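You operate a simulated robot arm through the tools that you are given. There is no shell and no other tool.

The job below is to be done with a simulated robot arm. You get a single attempt, and the scene is never put back.

Task
Serve two ladles of stew into the orange bowl.
Fine: hob off first, nothing slopped; ladle back in its jar, red lid back on.

Only the result counts: the job must be done as asked and must still hold three seconds after the hand-in. Knocking over, shifting, dropping, spilling or breaking anything else fails it. Lids that push on must go on centred and level and be pressed home; caps that screw on are set level and turned clockwise until they are tight.

Robot
A 7-joint arm with a two-finger gripper, fixed in place. Base frame: the origin is on the floor under the middle of its stand, x ahead of it, y to its left, z up; the work surface is at about z = 920. Units: mm, degrees, N and s.
With the tool pointing down near the work surface it reaches from about 340 to 720 mm from the base axis. Its first joint turns from -66.0 to 66.0 degrees. Payload 2.45 kg.
Tool frame: the origin (TCP) lies between the finger pads and is the grasp point; the fingertips stand 26 mm ahead of it; z points along the fingers, y is the line along which they close. The gripper opens to 96 mm; its body begins 69 mm behind the TCP.
Orientation is told as [roll, pitch, yaw] about the base's x, y, z axes, in that order, counted from this pose: with the fingers straight down and closing along the base's y, the tool's x points along the base's -x, its y along +y and its z along -z.

Tools
- The arm moves only by the tool step_arm. Its argument "rows" is a list of rows, each an object of numbers (a shift or turn left out is 0, a gripper value left out holds the last): "x", "y", "z": the shift along the tool's x, y, z in units of 150 mm (1.0 is 150 mm); "rx", "ry", "rz": the turn, a rotation vector about the tool's x, y, z in units of 45 degrees (1.0 is 45 degrees); "claw": the closure, from 0 (fully open) to 1 (shut). In form: [{"x": .., "y": .., "z": .., "rx": .., "ry": .., "rz": .., "claw": ..}, ...]. A call has 1 to 20 rows; each row is the pose to reach, as a shift and turn from the pose commanded when the call began, along the tool's axes at that moment. A call with a number of a shift or a turn outside -1 to 1 is refused whole. Rows are played at 5 a second. More than 50 mm and 8.6 degrees between two rows, or a gripper value outside its range, and nothing of the call is played. Where a pose cannot be reached the arm comes as near as it can. A force on the tool above 40 N (or 10 N above the force at the start of the call, whichever is more), or a blocked arm, ends the call early, and 0.2 s more pass. The fingers move at their own pace (about 50 mm/s each) and stop on an object; they squeeze with about 41 N. The grip force told is the motor's: it shows also when the fingers shut on nothing. Time passes only in rows, and 0.2 s behind the last, so rows that repeat a pose let the fingers close. The reply holds the time, the measured pose of the TCP, the force on the tool along the base axes, the opening and the grip force, in the units named above and with some noise, with the torque about the TCP (base axes, N m) and any sound that the robot's microphone picked up, and new pictures: "pictures" is both (left out), scene, wrist or none.
- Cameras (640 x 400 px; columns grow to the right, rows downward): "scene" is fixed at [176, -404.8, 1423.8]; the picture's right is [0.64, -0.77, 0.00], its down [-0.46, -0.38, -0.81] and it looks along [0.62, 0.52, -0.59] (base axes); focal length 214 px, centre (320, 200). "wrist" rides on the gripper at [81, 3, -98] in the tool frame; the picture's right is [-0.04, 1.00, 0.00], its down [-0.73, -0.03, -0.68] and it looks along [-0.68, -0.03, 0.73] (tool axes); focal length 256 px, centre (320, 200). There is no depth. A picture from a camera that has moved, and an enlarged one, comes with that camera's place and axes in the base frame and with its lens.
- close_up(camera, box): a new picture of the part [left, top, right, bottom] of that camera's present view, enlarged. It takes no simulated time.
- job_done(): hands the job in; it is judged then, once.

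Places have to be worked out from the pictures, the camera data and where the tool is seen. Open the gripper and draw the arm clear of the work before you hand the job in, unless the task says otherwise.

The tools are called by a JSON object that holds its "api" and its "payload". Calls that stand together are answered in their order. step_arm: Moves the arm, as the interface text tells. Its arguments: {"type":"object","properties":{"rows":{"type":"array","items":{"type":"object","properties":{"x":{"type":"number"},"y":{"type":"number"},"z":{"type":"number"},"rx":{"type":"number"},"ry":{"type":"number"},"rz":{"type":"number"},"claw":{"type":"number"}}}},"pictures":{"type":"string","enum":["both","scene","wrist","none"]}},"required":["rows"]} The other tools are called the same way: close_up (camera, box) takes an enlarged picture of a part of a camera's view; job_done () hands the job in.

At the start:

```text
clock: 0.0
ee_pos: [433.6, -31.0, 1322.3]
tool_rot: [0.1, -0.1, 0.0]
wrist_force: [0.2, 0.3, -1.0]
torque: [-0.01, 0.01, 0.01]
width: 95.8
grasp_force: 0.0
```

scene: 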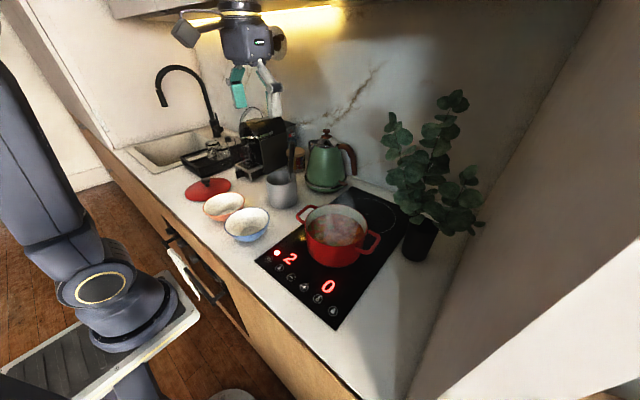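
wrist: 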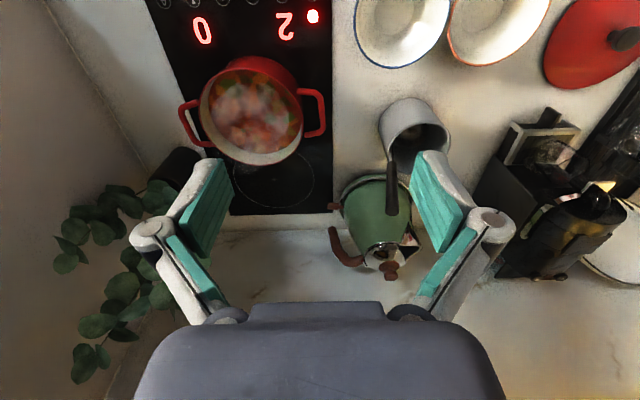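

I begin by looking closer at the hob controls, the bowls, the jar and the lid before moving anything.

{"api": "close_up", "payload": {"camera": "scene", "box": [240, 180, 400, 330]}}

{"api": "close_up", "payload": {"camera": "scene", "box": [170, 110, 330, 250]}}

{"api": "close_up", "payload": {"camera": "wrist", "box": [340, 0, 640, 188]}}

{"api": "close_up", "payload": {"camera": "wrist", "box": [140, 0, 360, 138]}}

```text
2.67 times, centred on (320, 255) of scene
camera zoom: at [176.0, -404.8, 1423.8], right [0.64, -0.77, 0.0], down [-0.46, -0.38, -0.81], along [0.62, 0.52, -0.59], focal length 572 px, centre (320, 53)
```

zoom: 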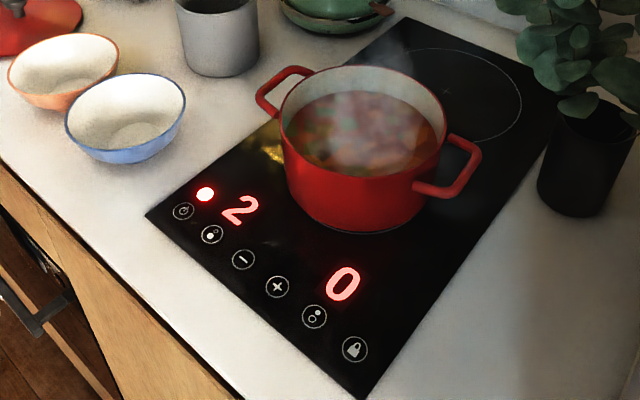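

```text
2.86 times, centred on (250, 180) of scene
camera zoom: at [176.0, -404.8, 1423.8], right [0.64, -0.77, 0.0], down [-0.46, -0.38, -0.81], along [0.62, 0.52, -0.59], focal length 613 px, centre (520, 257)
```

zoom: 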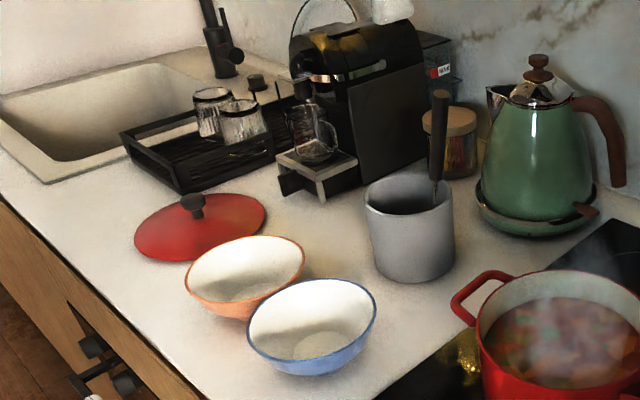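

```text
2.13 times, centred on (490, 94) of wrist
camera zoom: at [353.4, -28.5, 1420.7], right [0.04, 1.0, 0.0], down [0.73, -0.03, 0.68], along [0.68, -0.03, -0.73], focal length 545 px, centre (-42, 426)
```

zoom: 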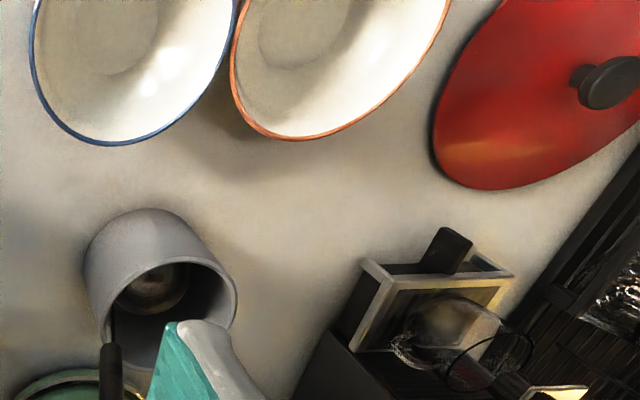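

```text
2.90 times, centred on (250, 69) of wrist
camera zoom: at [353.4, -28.5, 1420.7], right [0.04, 1.0, 0.0], down [0.73, -0.03, 0.68], along [0.68, -0.03, -0.73], focal length 742 px, centre (523, 580)
```

zoom: 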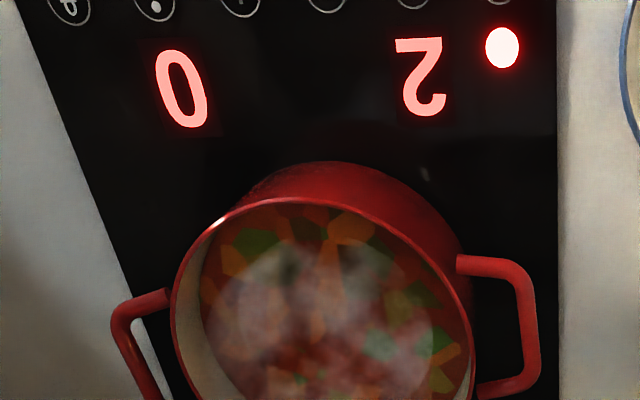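

The hob is on at level 2, with power button (leftmost icon) judged at about (383, -39, 924). The pot rim is near (540,-158), the jar and ladle near (612,150), the orange bowl near (411,225) and the lid near (455,440). I close the gripper and move down above the power button.

{"api": "step_arm", "payload": {"rows": [{"x": 0.07, "y": -0.01, "z": 0.2, "claw": 1}, {"x": 0.14, "y": -0.02, "z": 0.4, "claw": 1}, {"x": 0.21, "y": -0.03, "z": 0.6, "claw": 1}, {"x": 0.28, "y": -0.04, "z": 0.8, "claw": 1}, {"x": 0.337, "y": -0.053, "z": 1.0, "claw": 1}, {"x": 0.337, "y": -0.053, "z": 1.0, "claw": 1}], "pictures": "both"}}

```text
clock: 1.4
ee_pos: [386.0, -37.8, 1172.5]
tool_rot: [0.0, -0.2, -0.1]
wrist_force: [0.4, -0.6, -0.5]
torque: [-0.02, -0.03, -0.02]
width: 0.1
grasp_force: 28.7
camera wrist: at [304.6, -35.5, 1270.3], right [0.04, 1.0, 0.0], down [0.73, -0.03, 0.68], along [0.68, -0.03, -0.73], focal length 256 px, centre (320, 200)
```

scene: 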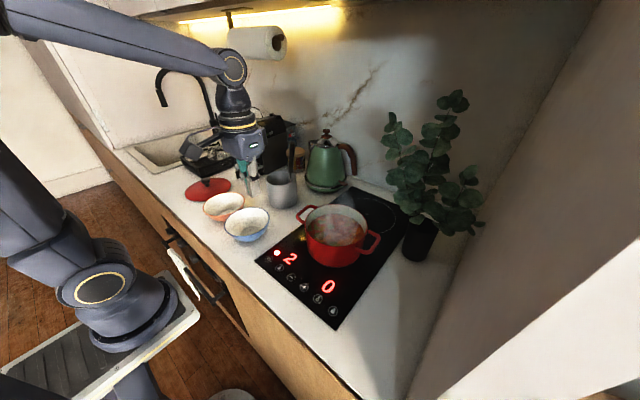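
wrist: 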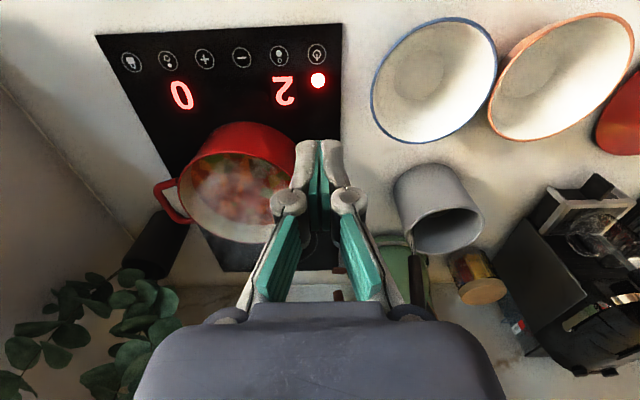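

The wrist view confirms the power button at about (385,-42). I descend most of the way over it.

{"api": "step_arm", "payload": {"rows": [{"y": -0.02, "z": 0.2}, {"y": -0.02, "z": 0.4}, {"y": -0.02, "z": 0.6}, {"y": -0.02, "z": 0.8}, {"y": -0.02, "z": 1.0}, {"y": -0.02, "z": 1.0}], "pictures": "both"}}

```text
clock: 2.8
ee_pos: [383.7, -43.0, 1022.5]
tool_rot: [0.0, -0.1, -0.1]
wrist_force: [0.6, -0.1, 0.2]
torque: [-0.01, -0.02, -0.01]
width: 0.0
grasp_force: 28.8
camera wrist: at [303.3, -39.6, 1120.6], right [0.04, 1.0, 0.0], down [0.73, -0.03, 0.68], along [0.68, -0.03, -0.73], focal length 256 px, centre (320, 200)
```

scene: 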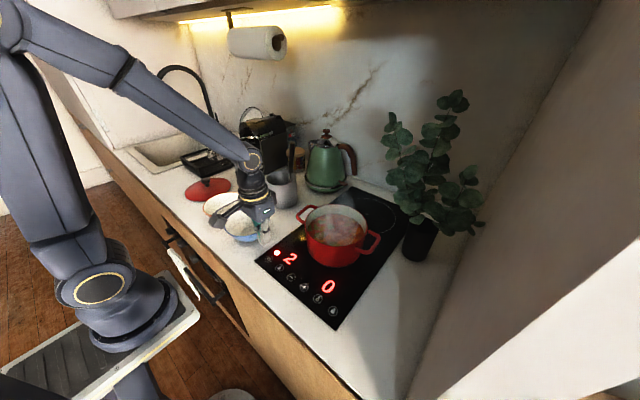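
wrist: 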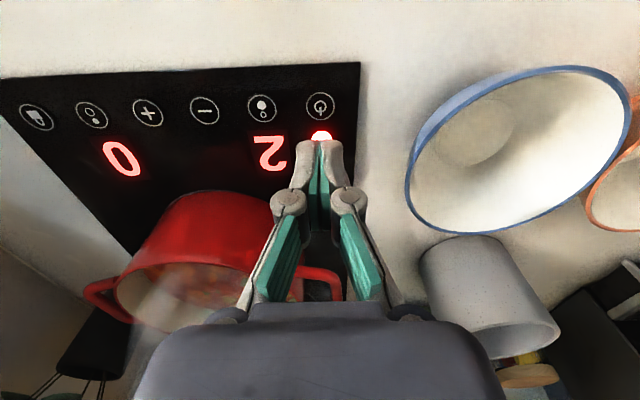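

The tip is directly above the power button (button at ~(385,-44)). I go down to just above the glass and then in small steps to touch.

{"api": "step_arm", "payload": {"rows": [{"z": 0.12}, {"z": 0.24}, {"z": 0.34}, {"z": 0.4}, {"z": 0.42}, {"z": 0.44}], "pictures": "wrist"}}

```text
clock: 4.2
ee_pos: [383.5, -42.9, 956.1]
tool_rot: [0.0, 0.0, -0.1]
wrist_force: [0.4, 0.3, 0.6]
torque: [-0.04, -0.02, -0.01]
width: 0.0
grasp_force: 27.8
camera wrist: at [303.1, -39.6, 1054.7], right [0.04, 1.0, 0.0], down [0.73, -0.03, 0.68], along [0.68, -0.03, -0.73], focal length 256 px, centre (320, 200)
```

wrist: 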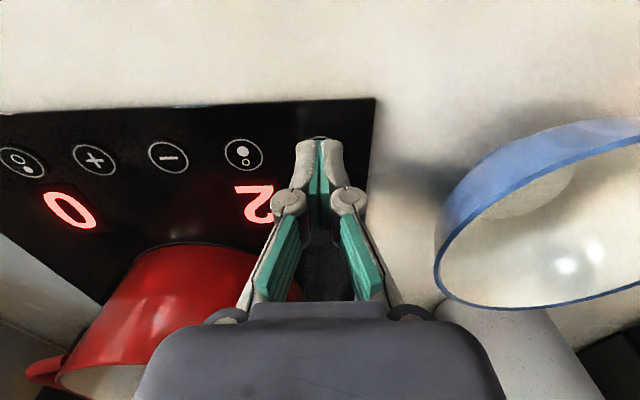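

The tip covers the power icon. I creep down at about 1.5 mm per row until contact.

{"api": "step_arm", "payload": {"rows": [{"z": 0.01}, {"z": 0.02}, {"z": 0.03}, {"z": 0.04}, {"z": 0.045}], "pictures": "wrist"}}

```text
clock: 5.4
ee_pos: [383.6, -42.2, 948.9]
tool_rot: [0.0, 0.0, -0.1]
wrist_force: [-0.5, -0.4, 1.3]
torque: [-0.01, -0.01, 0.01]
width: 5.9
grasp_force: 28.6
camera wrist: at [302.8, -39.2, 1047.3], right [0.04, 1.0, 0.0], down [0.73, -0.03, 0.68], along [0.68, -0.03, -0.73], focal length 256 px, centre (320, 200)
```

wrist: 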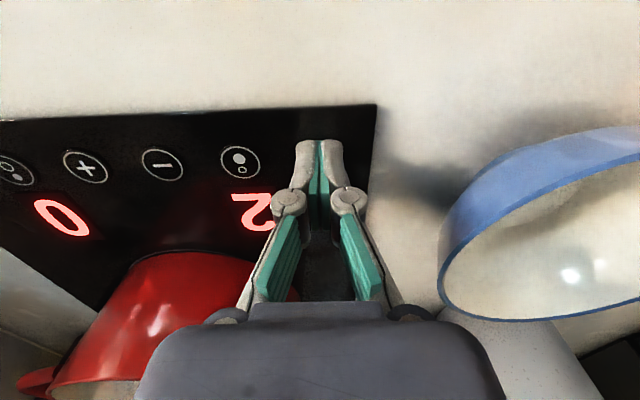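

No clear contact force yet (1.3 N) and the display still shows 2; I continue down slowly.

{"api": "step_arm", "payload": {"rows": [{"z": 0.007, "claw": 1}, {"z": 0.014, "claw": 1}, {"z": 0.02, "claw": 1}], "pictures": "both"}}

```text
clock: 6.2
ee_pos: [383.3, -43.2, 949.5]
tool_rot: [0.0, 0.0, 0.0]
wrist_force: [-5.6, 0.6, 12.6]
torque: [-0.03, 0.12, 0.05]
width: 6.0
grasp_force: 28.8
heard: click
stopped in row 3: the force on the tool passed its limit at 49 N (the readings are from after the stop); the commanded pose is now the measured one
camera wrist: at [303.0, -39.5, 1046.5], right [0.04, 1.0, 0.0], down [0.73, -0.03, 0.68], along [0.68, -0.03, -0.73], focal length 256 px, centre (320, 200)
```

scene: 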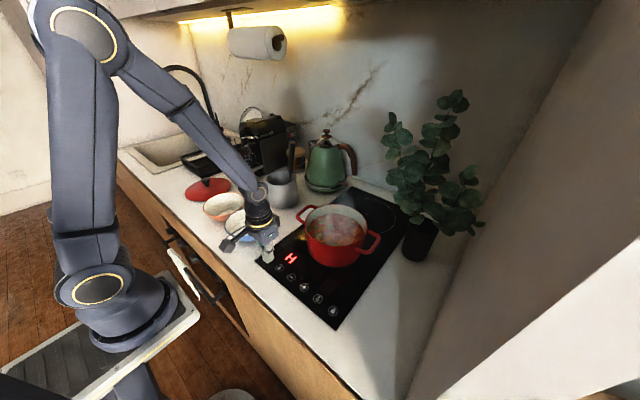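
wrist: 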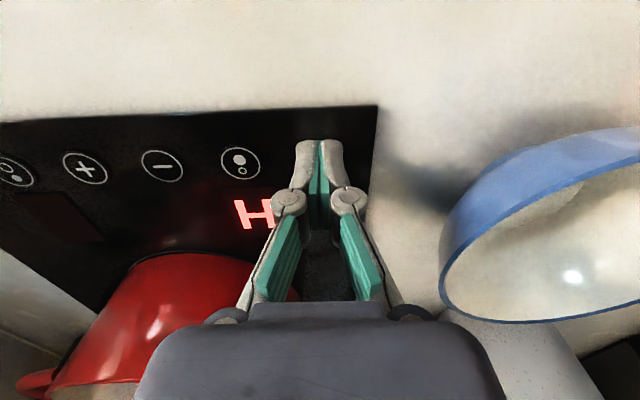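

The click came and the display now shows "H" (residual heat), so the hob is off. I rise straight up off the glass.

{"api": "step_arm", "payload": {"rows": [{"z": -0.1, "claw": 1}, {"z": -0.3, "claw": 1}, {"z": -0.55, "claw": 1}, {"z": -0.8, "claw": 1}, {"z": -1.0, "claw": 1}], "pictures": "scene"}}

{"api": "close_up", "payload": {"camera": "scene", "box": [240, 230, 360, 330]}}

```text
clock: 7.4
ee_pos: [386.8, -40.7, 1098.0]
tool_rot: [0.0, 0.0, 0.0]
wrist_force: [-0.1, 0.4, 0.4]
torque: [0.01, 0.0, 0.02]
width: 0.3
grasp_force: 28.6
```

scene: 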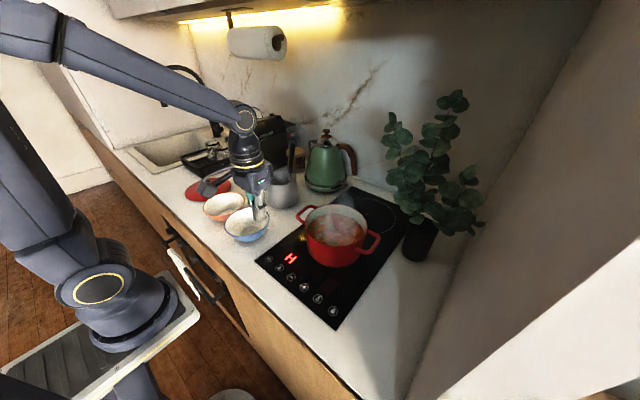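

```text
4.00 times, centred on (300, 280) of scene
camera zoom: at [176.0, -404.8, 1423.8], right [0.64, -0.77, 0.0], down [-0.46, -0.38, -0.81], along [0.62, 0.52, -0.59], focal length 858 px, centre (400, -120)
```

zoom: 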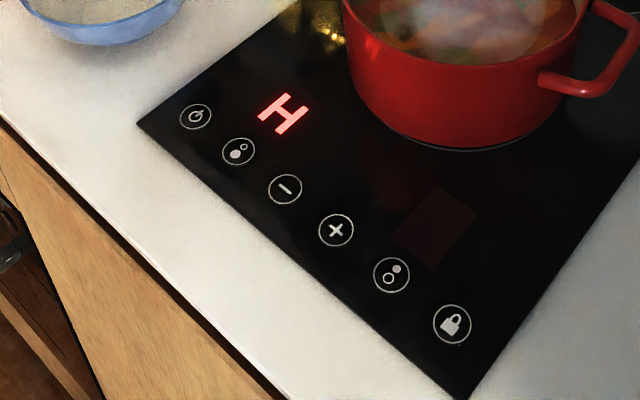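

The hob is off. Now I rise and move left to get a view of the jar, ladle and bowls from above.

{"api": "step_arm", "payload": {"rows": [{"z": -0.25, "y": 0.1, "claw": 0.3}, {"z": -0.5, "y": 0.3, "claw": 0.3}, {"z": -0.75, "y": 0.5, "claw": 0.3}, {"z": -1.0, "y": 0.7, "claw": 0.3}, {"z": -1.0, "y": 0.9, "claw": 0.3}, {"z": -1.0, "y": 1.0, "claw": 0.3}], "pictures": "both"}}

```text
clock: 8.8
ee_pos: [384.1, 108.2, 1248.4]
tool_rot: [0.0, 0.0, -0.1]
wrist_force: [-1.4, 0.5, 0.1]
torque: [-0.03, 0.01, -0.07]
width: 67.3
grasp_force: 0.1
camera wrist: at [303.1, 111.8, 1346.4], right [0.04, 1.0, 0.0], down [0.73, -0.03, 0.68], along [0.68, -0.03, -0.73], focal length 256 px, centre (320, 200)
```

scene: 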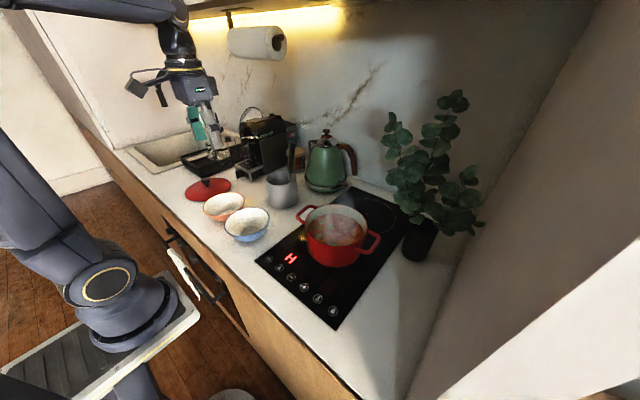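
wrist: 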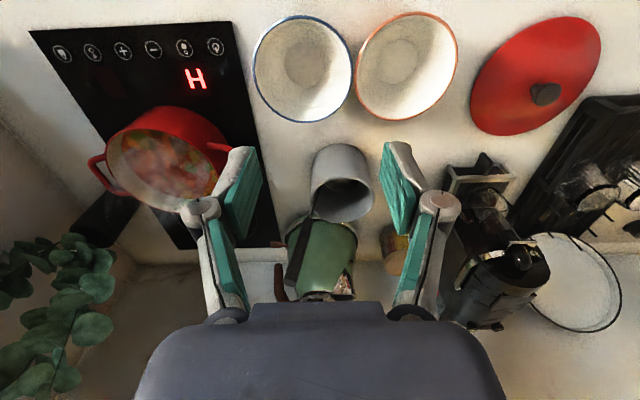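

{"api": "close_up", "payload": {"camera": "wrist", "box": [230, 120, 430, 310]}}

{"api": "close_up", "payload": {"camera": "wrist", "box": [230, 0, 630, 150]}}

{"api": "close_up", "payload": {"camera": "scene", "box": [240, 120, 360, 220]}}

```text
2.11 times, centred on (330, 215) of wrist
camera zoom: at [303.1, 111.8, 1346.4], right [0.04, 1.0, 0.0], down [0.73, -0.03, 0.68], along [0.68, -0.03, -0.73], focal length 539 px, centre (299, 168)
```

zoom: 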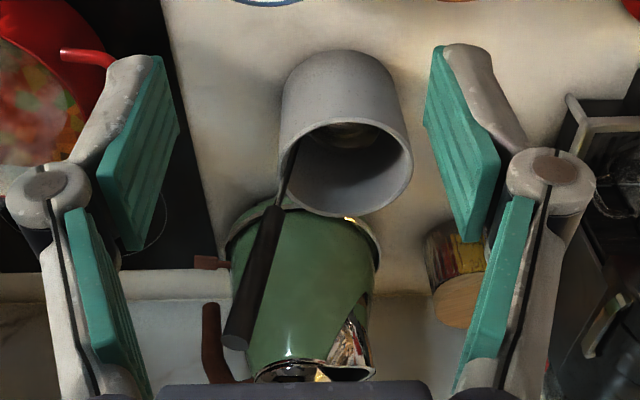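

```text
1.60 times, centred on (430, 75) of wrist
camera zoom: at [303.1, 111.8, 1346.4], right [0.04, 1.0, 0.0], down [0.73, -0.03, 0.68], along [0.68, -0.03, -0.73], focal length 410 px, centre (144, 400)
```

zoom: 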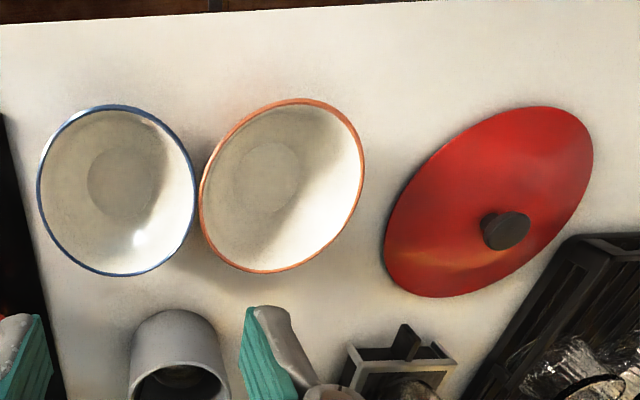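

```text
4.00 times, centred on (300, 170) of scene
camera zoom: at [176.0, -404.7, 1423.8], right [0.64, -0.77, 0.0], down [-0.46, -0.38, -0.81], along [0.62, 0.52, -0.59], focal length 858 px, centre (400, 320)
```

zoom: 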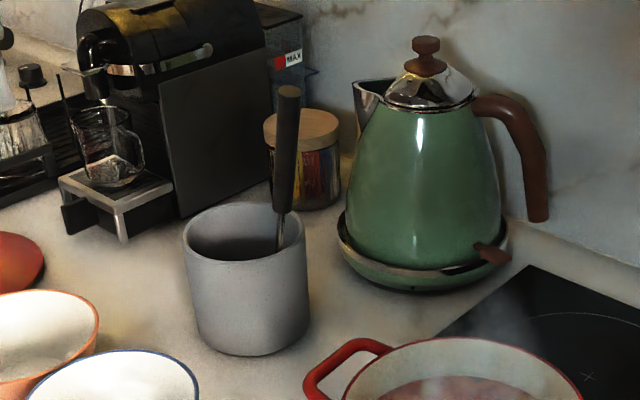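

Triangulating both views, the ladle's handle runs from (599.5,79,1070) up to (599.5,60,1179), leaning ~10° towards −y. The jar rim is centred near (603,137,1022). I take a closer look into the jar to see the ladle's bowl.

{"api": "close_up", "payload": {"camera": "wrist", "box": [295, 140, 390, 225]}}

{"api": "close_up", "payload": {"camera": "wrist", "box": [80, 90, 240, 220]}}

```text
4.71 times, centred on (342, 182) of wrist
camera zoom: at [303.1, 111.8, 1346.4], right [0.04, 1.0, 0.0], down [0.73, -0.03, 0.68], along [0.68, -0.03, -0.73], focal length 1205 px, centre (214, 282)
```

zoom: 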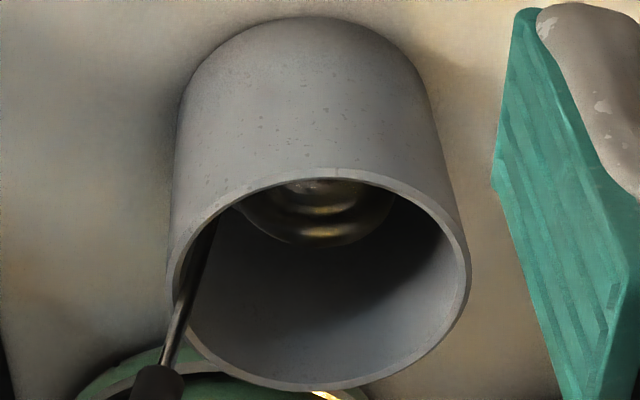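

```text
3.08 times, centred on (160, 155) of wrist
camera zoom: at [303.1, 111.8, 1346.4], right [0.04, 1.0, 0.0], down [0.73, -0.03, 0.68], along [0.68, -0.03, -0.73], focal length 788 px, centre (812, 338)
```

zoom: 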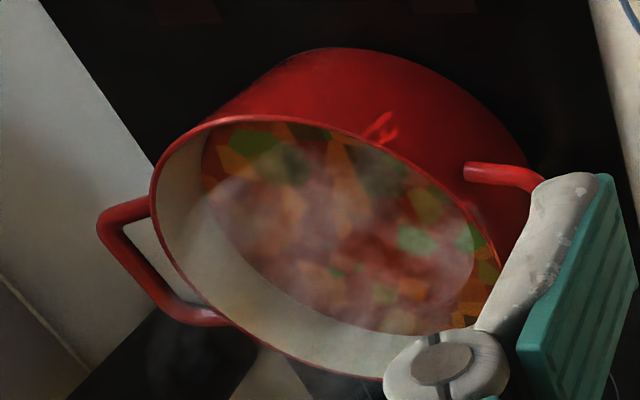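

The ladle bowl sits inside the jar; I move forward at this height to look more steeply into the jar and at the pot.

{"api": "step_arm", "payload": {"rows": [{"x": -0.2, "claw": 0}, {"x": -0.4, "claw": 0}, {"x": -0.6, "claw": 0}, {"x": -0.8, "claw": 0}, {"x": -1.0, "claw": 0}, {"x": -1.0, "claw": 0}], "pictures": "both"}}

{"api": "close_up", "payload": {"camera": "wrist", "box": [240, 60, 420, 220]}}

```text
clock: 10.2
ee_pos: [535.8, 107.6, 1247.4]
tool_rot: [-0.1, 0.0, 0.0]
wrist_force: [-0.1, -0.1, 0.1]
torque: [0.01, 0.01, -0.01]
width: 95.9
grasp_force: 0.1
camera wrist: at [454.6, 110.9, 1345.4], right [0.04, 1.0, 0.0], down [0.73, -0.03, 0.68], along [0.68, -0.03, -0.73], focal length 256 px, centre (320, 200)
```

scene: 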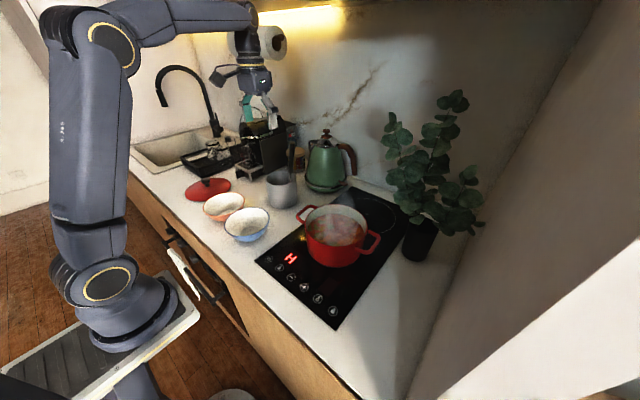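
wrist: 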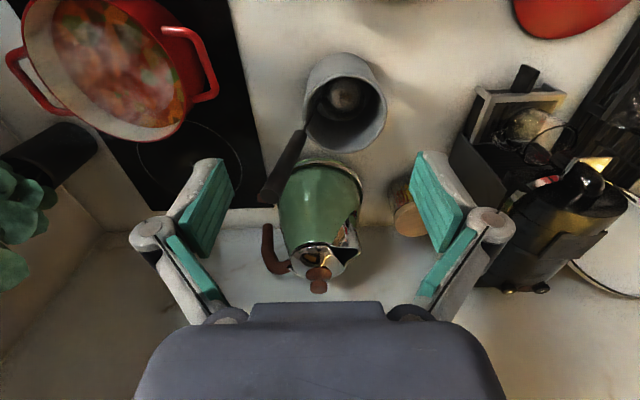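

```text
2.50 times, centred on (330, 140) of wrist
camera zoom: at [454.6, 110.9, 1345.4], right [0.04, 1.0, 0.0], down [0.73, -0.03, 0.68], along [0.68, -0.03, -0.73], focal length 640 px, centre (295, 350)
```

zoom: 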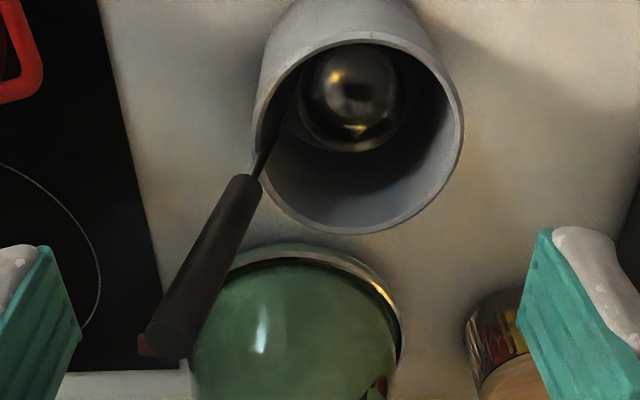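

The ladle bowl is ~63 mm wide, level-perpendicular to its shank and offset ~36 mm to +y, so it hangs in the jar's middle. Before grasping, I'll check in free space that a tilted pouring pose (tool pointing −y) is reachable near the orange bowl; first I move above that region.

{"api": "step_arm", "payload": {"rows": [{"x": 0.2, "y": 0.1}, {"x": 0.4, "y": 0.3}, {"x": 0.55, "y": 0.55}, {"x": 0.7, "y": 0.8}, {"x": 0.75, "y": 1.0}, {"x": 0.75, "y": 1.0}], "pictures": "none"}}

{"api": "step_arm", "payload": {"rows": [{"y": 0.2}, {"y": 0.4}, {"y": 0.6}, {"y": 0.8}, {"y": 0.87}, {"y": 0.87}], "pictures": "both"}}

```text
clock: 11.6
ee_pos: [421.0, 259.4, 1248.4]
tool_rot: [0.0, 0.0, 0.0]
wrist_force: [-0.5, -0.9, -0.6]
torque: [-0.01, -0.01, 0.03]
width: 96.0
grasp_force: 0.1
```

```text
clock: 13.0
ee_pos: [422.5, 387.5, 1249.6]
tool_rot: [-0.1, 0.0, 0.0]
wrist_force: [0.2, 0.3, -0.2]
torque: [-0.02, -0.03, -0.01]
width: 95.8
grasp_force: 0.1
camera wrist: at [341.1, 390.5, 1346.9], right [0.04, 1.0, 0.0], down [0.73, -0.03, 0.68], along [0.68, -0.03, -0.73], focal length 256 px, centre (320, 200)
```

scene: 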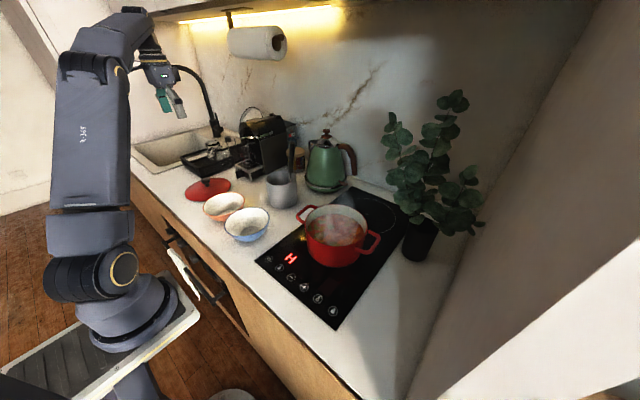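
wrist: 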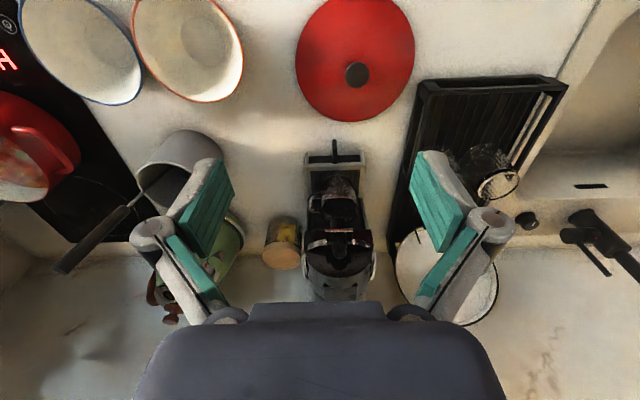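

Clear up here at (422,388,1250). I now test rolling the tool by 45° about its x in place.

{"api": "step_arm", "payload": {"rows": [{"rx": 0.16}, {"rx": 0.33}, {"rx": 0.5}, {"rx": 0.67}, {"rx": 0.84}, {"rx": 1.0}, {"rx": 1.0}], "pictures": "scene"}}

```text
clock: 14.6
ee_pos: [438.4, 303.8, 1209.0]
tool_rot: [-41.7, -1.7, 11.1]
wrist_force: [-0.6, 1.1, 0.3]
torque: [-0.03, -0.03, -0.02]
width: 96.1
grasp_force: 0.2
out of reach, approached as far as the arm can: row 2, 3, 4, 5, 6, 7
```

scene: 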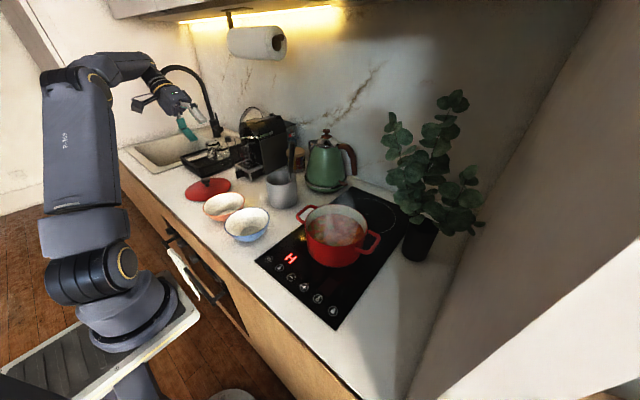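

Tool pointing −y hits the joint limits on that side, so that pour direction is out. I rotate back upright and will test the opposite direction (tool pointing +y, with the hand on the right of the bowl).

{"api": "step_arm", "payload": {"rows": [{"rx": -0.15, "ry": 0.02, "rz": 0.04}, {"rx": -0.31, "ry": 0.04, "rz": 0.08}, {"rx": -0.46, "ry": 0.06, "rz": 0.12}, {"rx": -0.62, "ry": 0.08, "rz": 0.16}, {"rx": -0.77, "ry": 0.1, "rz": 0.2}, {"rx": -0.924, "ry": 0.116, "rz": 0.236}, {"rx": -0.924, "ry": 0.116, "rz": 0.236}], "pictures": "none"}}

```text
clock: 16.2
ee_pos: [442.8, 302.1, 1204.6]
tool_rot: [0.5, -0.5, -0.5]
wrist_force: [-0.2, -0.7, 0.3]
torque: [-0.01, 0.01, 0.05]
width: 95.9
grasp_force: 0.1
```

Upright again at (443,302,1205). I move back to the right, over the blue bowl, and test the other tilt.

{"api": "step_arm", "payload": {"rows": [{"x": 0.04, "y": -0.2}, {"x": 0.08, "y": -0.4}, {"x": 0.12, "y": -0.6}, {"x": 0.16, "y": -0.8}, {"x": 0.2, "y": -1.0, "ry": 0.01, "rx": -0.01, "rz": -0.01}], "pictures": "none"}}

{"api": "step_arm", "payload": {"rows": [{"y": -0.2}, {"y": -0.4}, {"y": -0.6}, {"y": -0.62}], "pictures": "none"}}

{"api": "step_arm", "payload": {"rows": [{"rx": -0.16}, {"rx": -0.33}, {"rx": -0.5}, {"rx": -0.67}, {"rx": -0.84}, {"rx": -1.0}, {"rx": -1.0}], "pictures": "scene"}}

```text
clock: 17.4
ee_pos: [408.0, 151.6, 1203.3]
tool_rot: [0.9, 0.0, -0.1]
wrist_force: [-0.1, -0.4, -0.1]
torque: [0.01, -0.01, 0.0]
width: 96.2
grasp_force: 0.2
```

```text
clock: 18.4
ee_pos: [409.4, 55.7, 1202.0]
tool_rot: [0.8, -0.1, -0.1]
wrist_force: [0.4, 0.3, -0.7]
torque: [0.01, 0.02, -0.01]
width: 96.0
grasp_force: 0.1
```

```text
clock: 20.0
ee_pos: [410.4, 57.8, 1203.0]
tool_rot: [46.0, -0.2, -0.3]
wrist_force: [-0.5, 0.8, -0.1]
torque: [-0.01, 0.03, 0.01]
width: 95.7
grasp_force: 0.2
```

scene: 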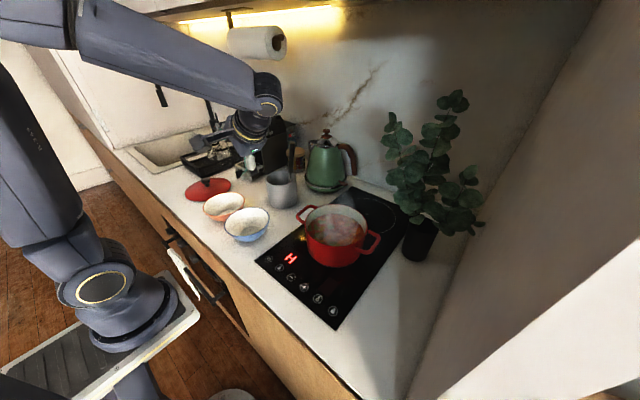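

45° in this direction works cleanly. I continue to 90°.

{"api": "step_arm", "payload": {"rows": [{"rx": -0.16}, {"rx": -0.33}, {"rx": -0.5}, {"rx": -0.67}, {"rx": -0.84}, {"rx": -1.0}, {"rx": -1.0}], "pictures": "both"}}

```text
clock: 21.6
ee_pos: [411.0, 58.2, 1203.0]
tool_rot: [91.0, -0.1, -0.3]
wrist_force: [0.4, 0.5, 0.0]
torque: [0.0, 0.01, -0.01]
width: 96.2
grasp_force: 0.1
camera wrist: at [328.3, -40.2, 1203.7], right [0.04, -0.02, 1.0], down [0.73, -0.68, -0.04], along [0.68, 0.73, -0.01], focal length 256 px, centre (320, 200)
```

scene: 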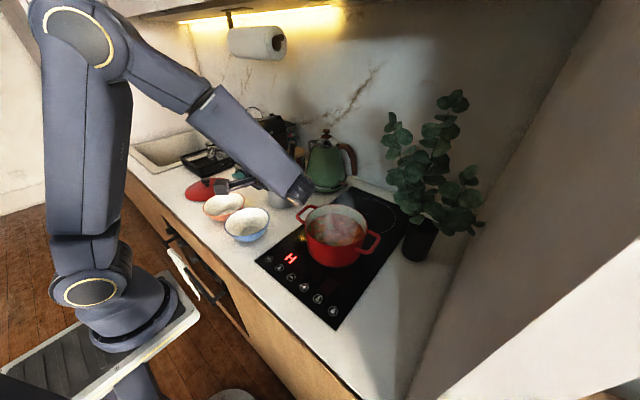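
wrist: 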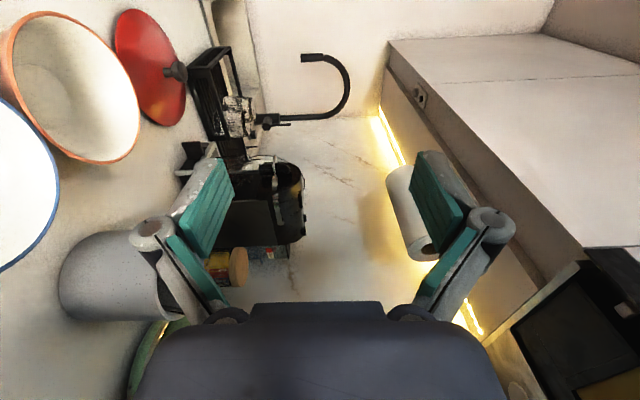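

At 91° the arm holds the pose exactly. I test that it can also go down to pouring height (z≈1095) and tilt a bit further (~110°).

{"api": "step_arm", "payload": {"rows": [{"y": -0.15, "claw": 0.6}, {"y": -0.3, "claw": 0.6}, {"y": -0.45, "claw": 0.6}, {"y": -0.6, "claw": 0.6}, {"y": -0.72, "claw": 0.6}, {"y": -0.72, "rx": -0.15, "claw": 0.6}, {"y": -0.72, "rx": -0.3, "claw": 0.6}, {"y": -0.72, "rx": -0.45, "claw": 0.6}], "pictures": "scene"}}

```text
clock: 23.4
ee_pos: [409.9, 60.5, 1095.2]
tool_rot: [111.2, 0.0, -0.2]
wrist_force: [0.1, -0.4, 0.1]
torque: [-0.04, 0.02, 0.0]
width: 38.3
grasp_force: 0.1
```

scene: 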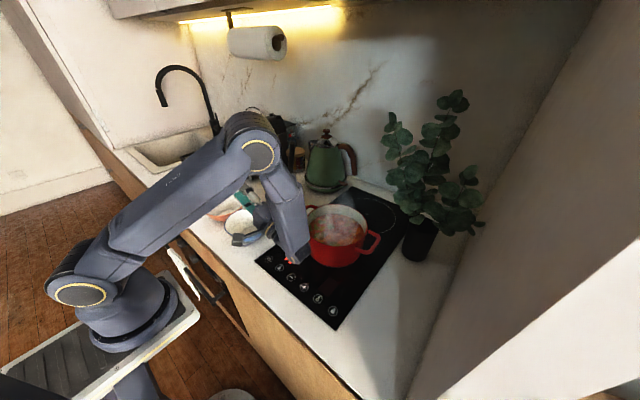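

This works too; I check the clearance between the wrist link and the pot in this pose.

{"api": "close_up", "payload": {"camera": "scene", "box": [210, 150, 400, 300]}}

```text
2.67 times, centred on (305, 225) of scene
camera zoom: at [176.0, -404.8, 1423.8], right [0.64, -0.77, 0.0], down [-0.46, -0.38, -0.81], along [0.62, 0.52, -0.59], focal length 572 px, centre (360, 133)
```

zoom: 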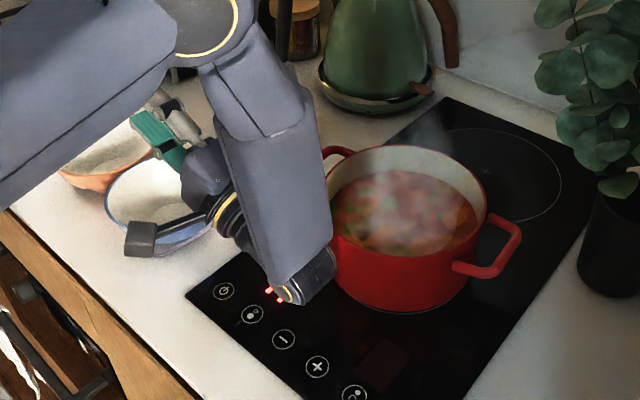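

The pour pose is workable, so I'll hold the ladle with its bowl offset towards +x, which keeps the wrist further from the pot. I test the shifted pose (x≈375, z≈1085, tilt ≈97°).

{"api": "step_arm", "payload": {"rows": [{"x": 0.06, "rx": 0.1}, {"x": 0.12, "rx": 0.2}, {"x": 0.18, "rx": 0.31}, {"x": 0.233, "rx": 0.31}, {"x": 0.233, "rx": 0.31}], "pictures": "scene"}}

{"api": "close_up", "payload": {"camera": "scene", "box": [210, 150, 400, 300]}}

```text
clock: 24.6
ee_pos: [374.3, 58.6, 1093.9]
tool_rot: [97.1, -0.1, -0.1]
wrist_force: [0.8, -0.1, -0.7]
torque: [0.02, 0.01, -0.03]
width: 38.4
grasp_force: 0.1
```

scene: 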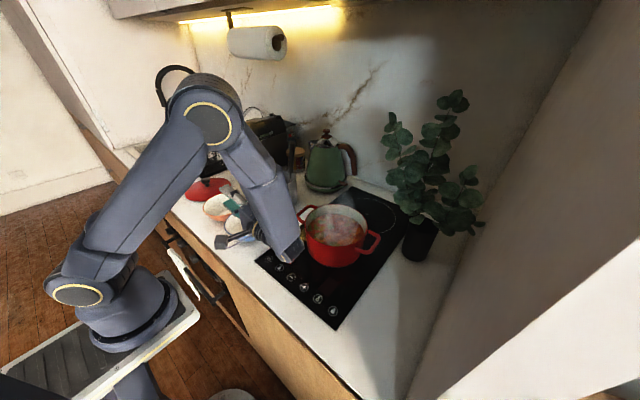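

```text
2.67 times, centred on (305, 225) of scene
camera zoom: at [176.0, -404.8, 1423.8], right [0.64, -0.77, 0.0], down [-0.46, -0.38, -0.81], along [0.62, 0.52, -0.59], focal length 572 px, centre (360, 133)
```

zoom: 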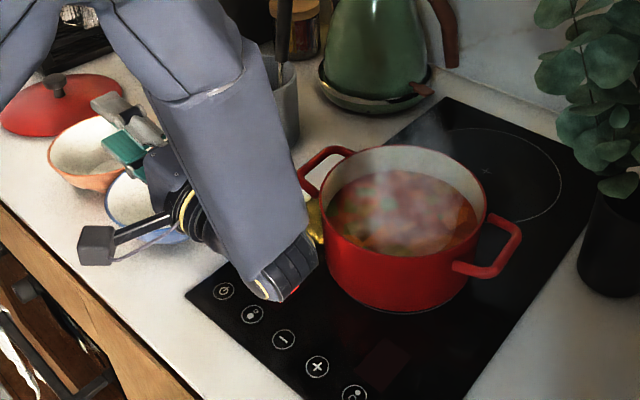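

Clear of everything. I now go up and unroll to upright.

{"api": "step_arm", "payload": {"rows": [{"y": 0.2}, {"y": 0.4}, {"y": 0.6}, {"y": 0.8}, {"y": 0.8, "rx": 0.17}, {"y": 0.8, "rx": 0.34}, {"y": 0.8, "rx": 0.5}, {"y": 0.8, "rx": 0.67}, {"y": 0.8, "rx": 0.84}, {"y": 0.8, "rx": 1.0}], "pictures": "none"}}

{"api": "step_arm", "payload": {"rows": [{"rx": 0.19}, {"rx": 0.38}, {"rx": 0.57}, {"rx": 0.76}, {"rx": 0.95}, {"rx": 1.0}, {"rx": 1.0}], "pictures": "none"}}

```text
clock: 26.8
ee_pos: [375.8, 44.6, 1214.5]
tool_rot: [52.1, 0.1, -0.2]
wrist_force: [0.3, -0.2, -0.1]
torque: [-0.01, 0.02, 0.0]
width: 38.4
grasp_force: 0.0
```

```text
clock: 28.4
ee_pos: [375.3, 44.7, 1214.0]
tool_rot: [7.1, -0.1, 0.0]
wrist_force: [0.2, -0.5, 0.1]
torque: [-0.02, -0.03, 0.05]
width: 38.7
grasp_force: 0.0
```

Now I raise, move forward toward the ladle handle and yaw the hand +90° so the fingers close along base x.

{"api": "step_arm", "payload": {"rows": [{"z": -0.15, "claw": 0.4}, {"z": -0.3, "x": -0.1, "rz": -0.1}, {"z": -0.3, "x": -0.28, "rz": -0.28}, {"z": -0.3, "x": -0.46, "rz": -0.46}, {"z": -0.3, "x": -0.64, "rz": -0.64}, {"z": -0.3, "x": -0.82, "rz": -0.82}, {"z": -0.3, "x": -1.0, "rz": -1.0}, {"z": -0.3, "x": -1.0, "rz": -1.0}], "pictures": "none"}}

{"api": "step_arm", "payload": {"rows": [{"rz": -0.18}, {"rz": -0.36}, {"rz": -0.54}, {"rz": -0.72}, {"rz": -0.9}, {"rz": -1.0}, {"rz": -1.0}], "pictures": "both"}}

```text
clock: 30.2
ee_pos: [525.5, 36.5, 1259.3]
tool_rot: [5.2, -5.2, 44.6]
wrist_force: [0.4, -0.7, -0.2]
torque: [0.01, 0.01, 0.0]
width: 57.4
grasp_force: 0.1
```

```text
clock: 31.8
ee_pos: [525.7, 37.8, 1257.6]
tool_rot: [0.0, -7.1, 89.9]
wrist_force: [-0.1, 0.6, -0.6]
torque: [0.04, 0.01, -0.01]
width: 57.7
grasp_force: 0.1
camera wrist: at [522.4, -54.8, 1344.9], right [-1.0, 0.04, 0.0], down [0.03, 0.64, 0.77], along [0.03, 0.76, -0.64], focal length 256 px, centre (320, 200)
```

scene: 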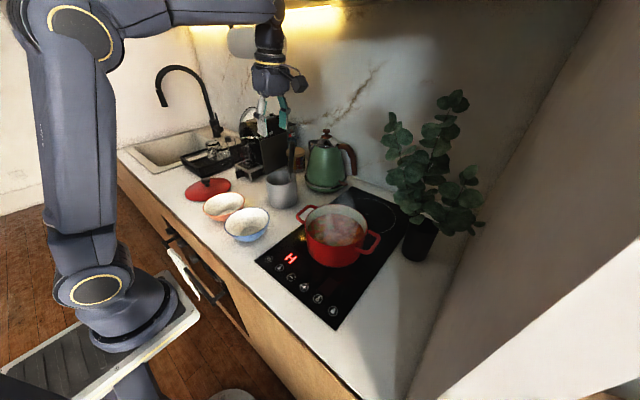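
wrist: 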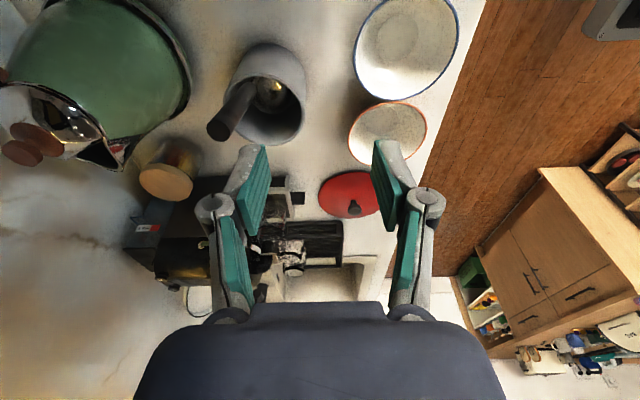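

The 90° yaw works. I zoom on the ladle handle to refine its axis before lining up.

{"api": "close_up", "payload": {"camera": "wrist", "box": [180, 30, 320, 160]}}

```text
3.08 times, centred on (250, 95) of wrist
camera zoom: at [522.4, -54.8, 1344.9], right [-1.0, 0.04, 0.0], down [0.03, 0.64, 0.77], along [0.03, 0.76, -0.64], focal length 788 px, centre (535, 523)
```

zoom: 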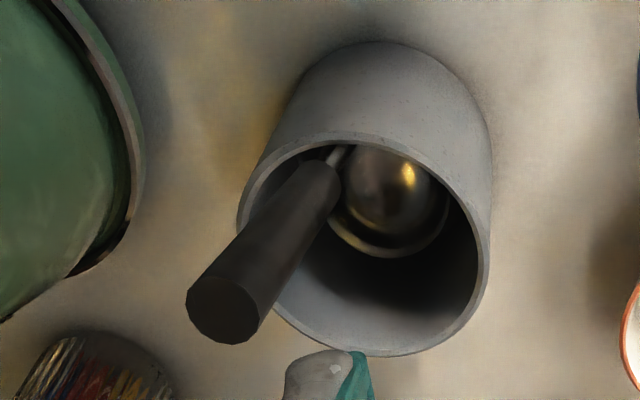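

The handle (18 mm thick) runs from ~(601,77.5,1070) to (602,58.5,1179). I line up on its axis above it with a 10° tilt.

{"api": "step_arm", "payload": {"rows": [{"y": -0.13, "x": -0.01, "z": 0.01, "ry": -0.02, "claw": 0.4}, {"y": -0.26, "x": -0.02, "z": 0.02, "ry": -0.04}, {"y": -0.39, "x": -0.04, "z": 0.04, "ry": -0.064}, {"y": -0.509, "x": -0.048, "z": 0.053, "ry": -0.064}, {"y": -0.509, "x": -0.048, "z": 0.053, "ry": -0.064}], "pictures": "both"}}

{"api": "close_up", "payload": {"camera": "wrist", "box": [220, 20, 420, 260]}}

```text
clock: 33.0
ee_pos: [599.7, 43.8, 1249.6]
tool_rot: [0.0, -10.1, 89.9]
wrist_force: [-0.5, 0.1, 0.1]
torque: [-0.02, 0.03, 0.01]
width: 57.6
grasp_force: 0.1
camera wrist: at [597.2, -52.4, 1331.5], right [-1.0, 0.04, 0.01], down [0.03, 0.6, 0.8], along [0.03, 0.8, -0.6], focal length 256 px, centre (320, 200)
```

scene: 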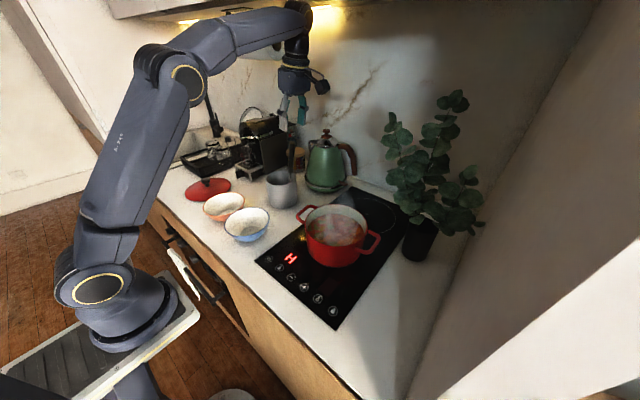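
wrist: 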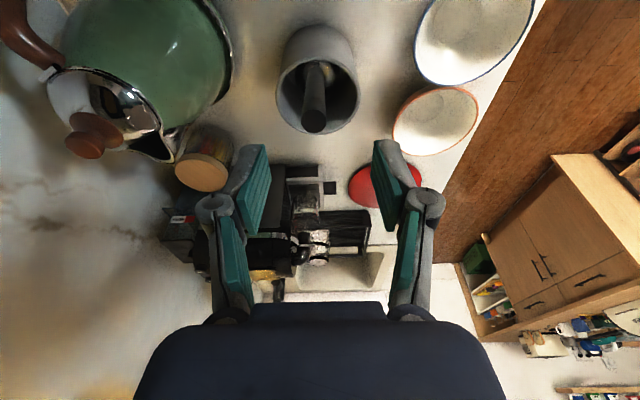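

```text
1.67 times, centred on (320, 140) of wrist
camera zoom: at [597.2, -52.4, 1331.5], right [-1.0, 0.04, 0.01], down [0.03, 0.6, 0.8], along [0.03, 0.8, -0.6], focal length 427 px, centre (320, 300)
```

zoom: 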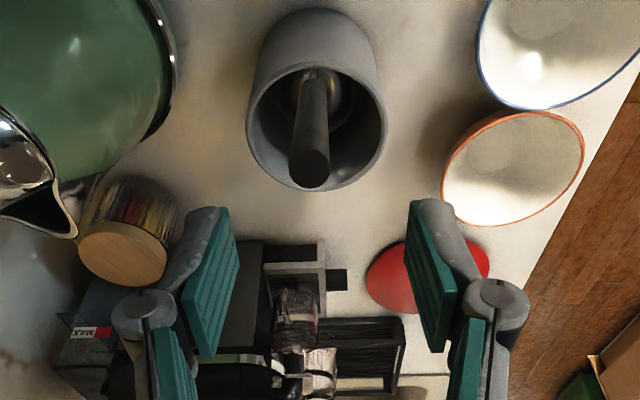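

The handle is centred in the tool axis to within ~4 mm in x; I correct that and descend along the handle axis partway.

{"api": "step_arm", "payload": {"rows": [{"y": -0.022, "z": 0.12}, {"y": -0.022, "z": 0.24}, {"y": -0.022, "z": 0.36}, {"y": -0.022, "z": 0.48}, {"y": -0.022, "z": 0.48}], "pictures": "both"}}

```text
clock: 34.2
ee_pos: [603.9, 58.8, 1179.2]
tool_rot: [-0.1, -10.1, 89.9]
wrist_force: [0.5, -0.6, -1.0]
torque: [-0.07, 0.0, 0.01]
width: 57.7
grasp_force: 0.0
camera wrist: at [601.0, -39.5, 1261.9], right [-1.0, 0.04, 0.01], down [0.03, 0.6, 0.8], along [0.03, 0.8, -0.6], focal length 256 px, centre (320, 200)
```

scene: 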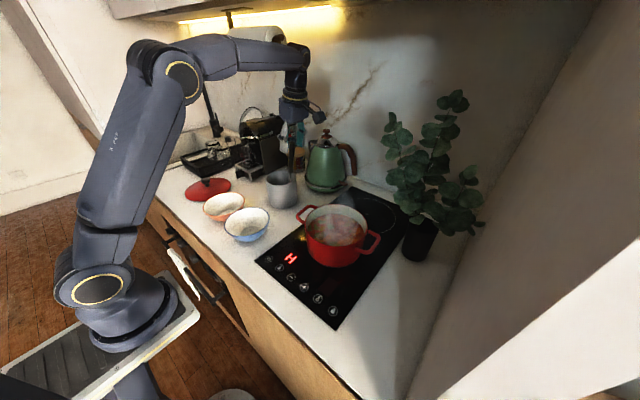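
wrist: 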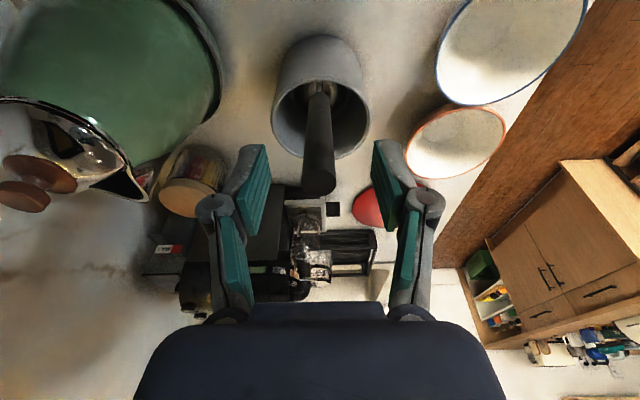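

The handle top is centred between the fingers at the TCP. I go 58 mm further down along the handle and then close.

{"api": "step_arm", "payload": {"rows": [{"z": 0.12}, {"z": 0.24}, {"z": 0.34}, {"z": 0.385}, {"z": 0.385}], "pictures": "wrist"}}

```text
clock: 35.4
ee_pos: [605.4, 68.6, 1125.3]
tool_rot: [0.0, -10.1, 89.8]
wrist_force: [0.7, 0.1, 0.6]
torque: [-0.04, -0.02, -0.01]
width: 57.8
grasp_force: 0.1
camera wrist: at [602.2, -28.6, 1206.1], right [-1.0, 0.04, 0.01], down [0.03, 0.6, 0.8], along [0.03, 0.8, -0.6], focal length 256 px, centre (320, 200)
```

wrist: 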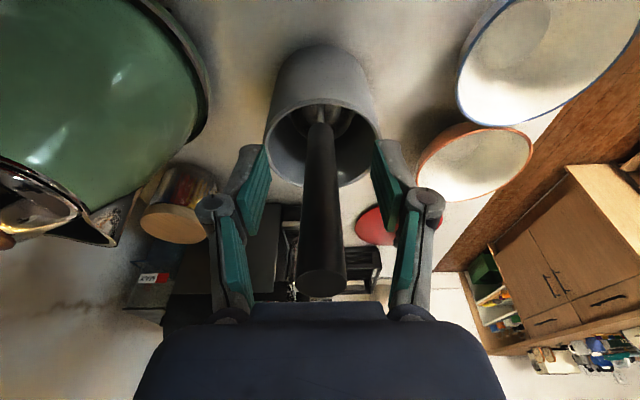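

The handle lies centred between the pads with its end just short of the palm. I close the gripper.

{"api": "step_arm", "payload": {"rows": [{"claw": 0.6}, {"claw": 0.75}, {"claw": 0.9}, {"claw": 1}, {"claw": 1}, {"claw": 1}], "pictures": "wrist"}}

```text
clock: 36.8
ee_pos: [604.6, 69.6, 1125.6]
tool_rot: [0.0, -10.1, 89.8]
wrist_force: [-0.3, 0.8, 0.2]
torque: [0.02, 0.0, -0.02]
width: 18.0
grasp_force: 40.7
camera wrist: at [602.2, -28.6, 1206.4], right [-1.0, 0.04, 0.01], down [0.03, 0.6, 0.8], along [0.03, 0.8, -0.6], focal length 256 px, centre (320, 200)
```

wrist: 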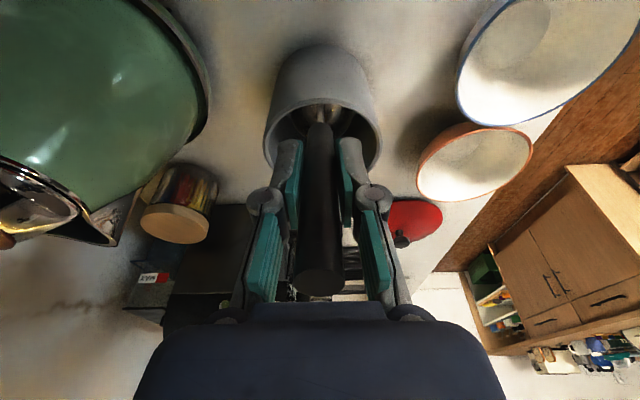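

Firm grip: 18.0 mm, ~41 N, with the grasp pose at (604.6,69.6,1125.4), roll 10°, yaw 90° noted for putting it back. I ease the shank off the jar rim by a few mm and lift straight up slowly.

{"api": "step_arm", "payload": {"rows": [{"x": -0.0035, "z": -0.02}, {"x": -0.02, "z": -0.034}, {"x": -0.0355, "z": -0.048}, {"x": -0.058, "z": -0.166}, {"x": -0.0907, "z": -0.3225}, {"x": -0.12, "z": -0.487}, {"x": -0.1487, "z": -0.651}, {"x": -0.175, "z": -0.8}, {"x": -0.2007, "z": -0.9463}], "pictures": "both"}}

```text
clock: 38.8
ee_pos: [605.5, 73.4, 1268.8]
tool_rot: [-0.1, -10.1, 89.9]
wrist_force: [-0.4, 0.0, -1.4]
torque: [-0.07, 0.0, 0.01]
width: 18.1
grasp_force: 41.1
camera wrist: at [602.5, -24.6, 1350.5], right [-1.0, 0.04, 0.01], down [0.03, 0.6, 0.8], along [0.03, 0.8, -0.6], focal length 256 px, centre (320, 200)
```

scene: 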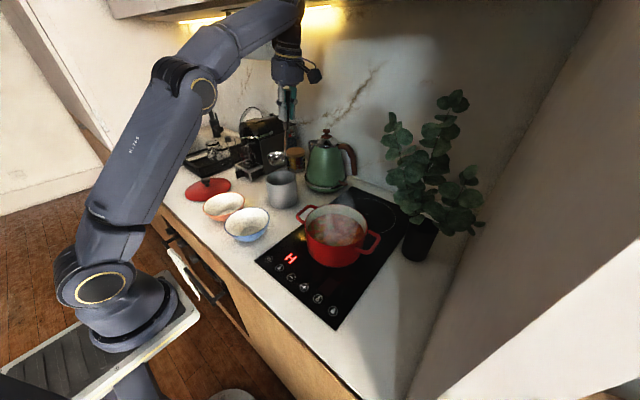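
wrist: 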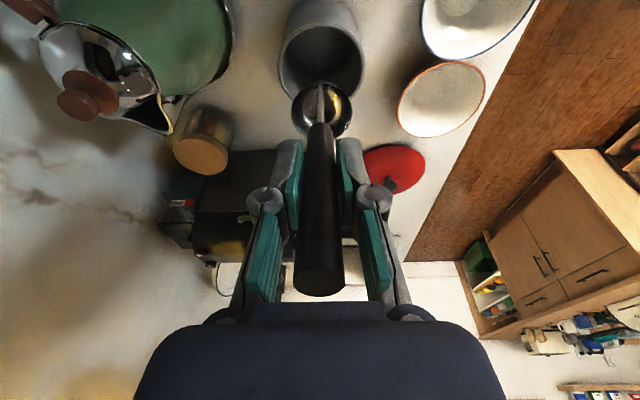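

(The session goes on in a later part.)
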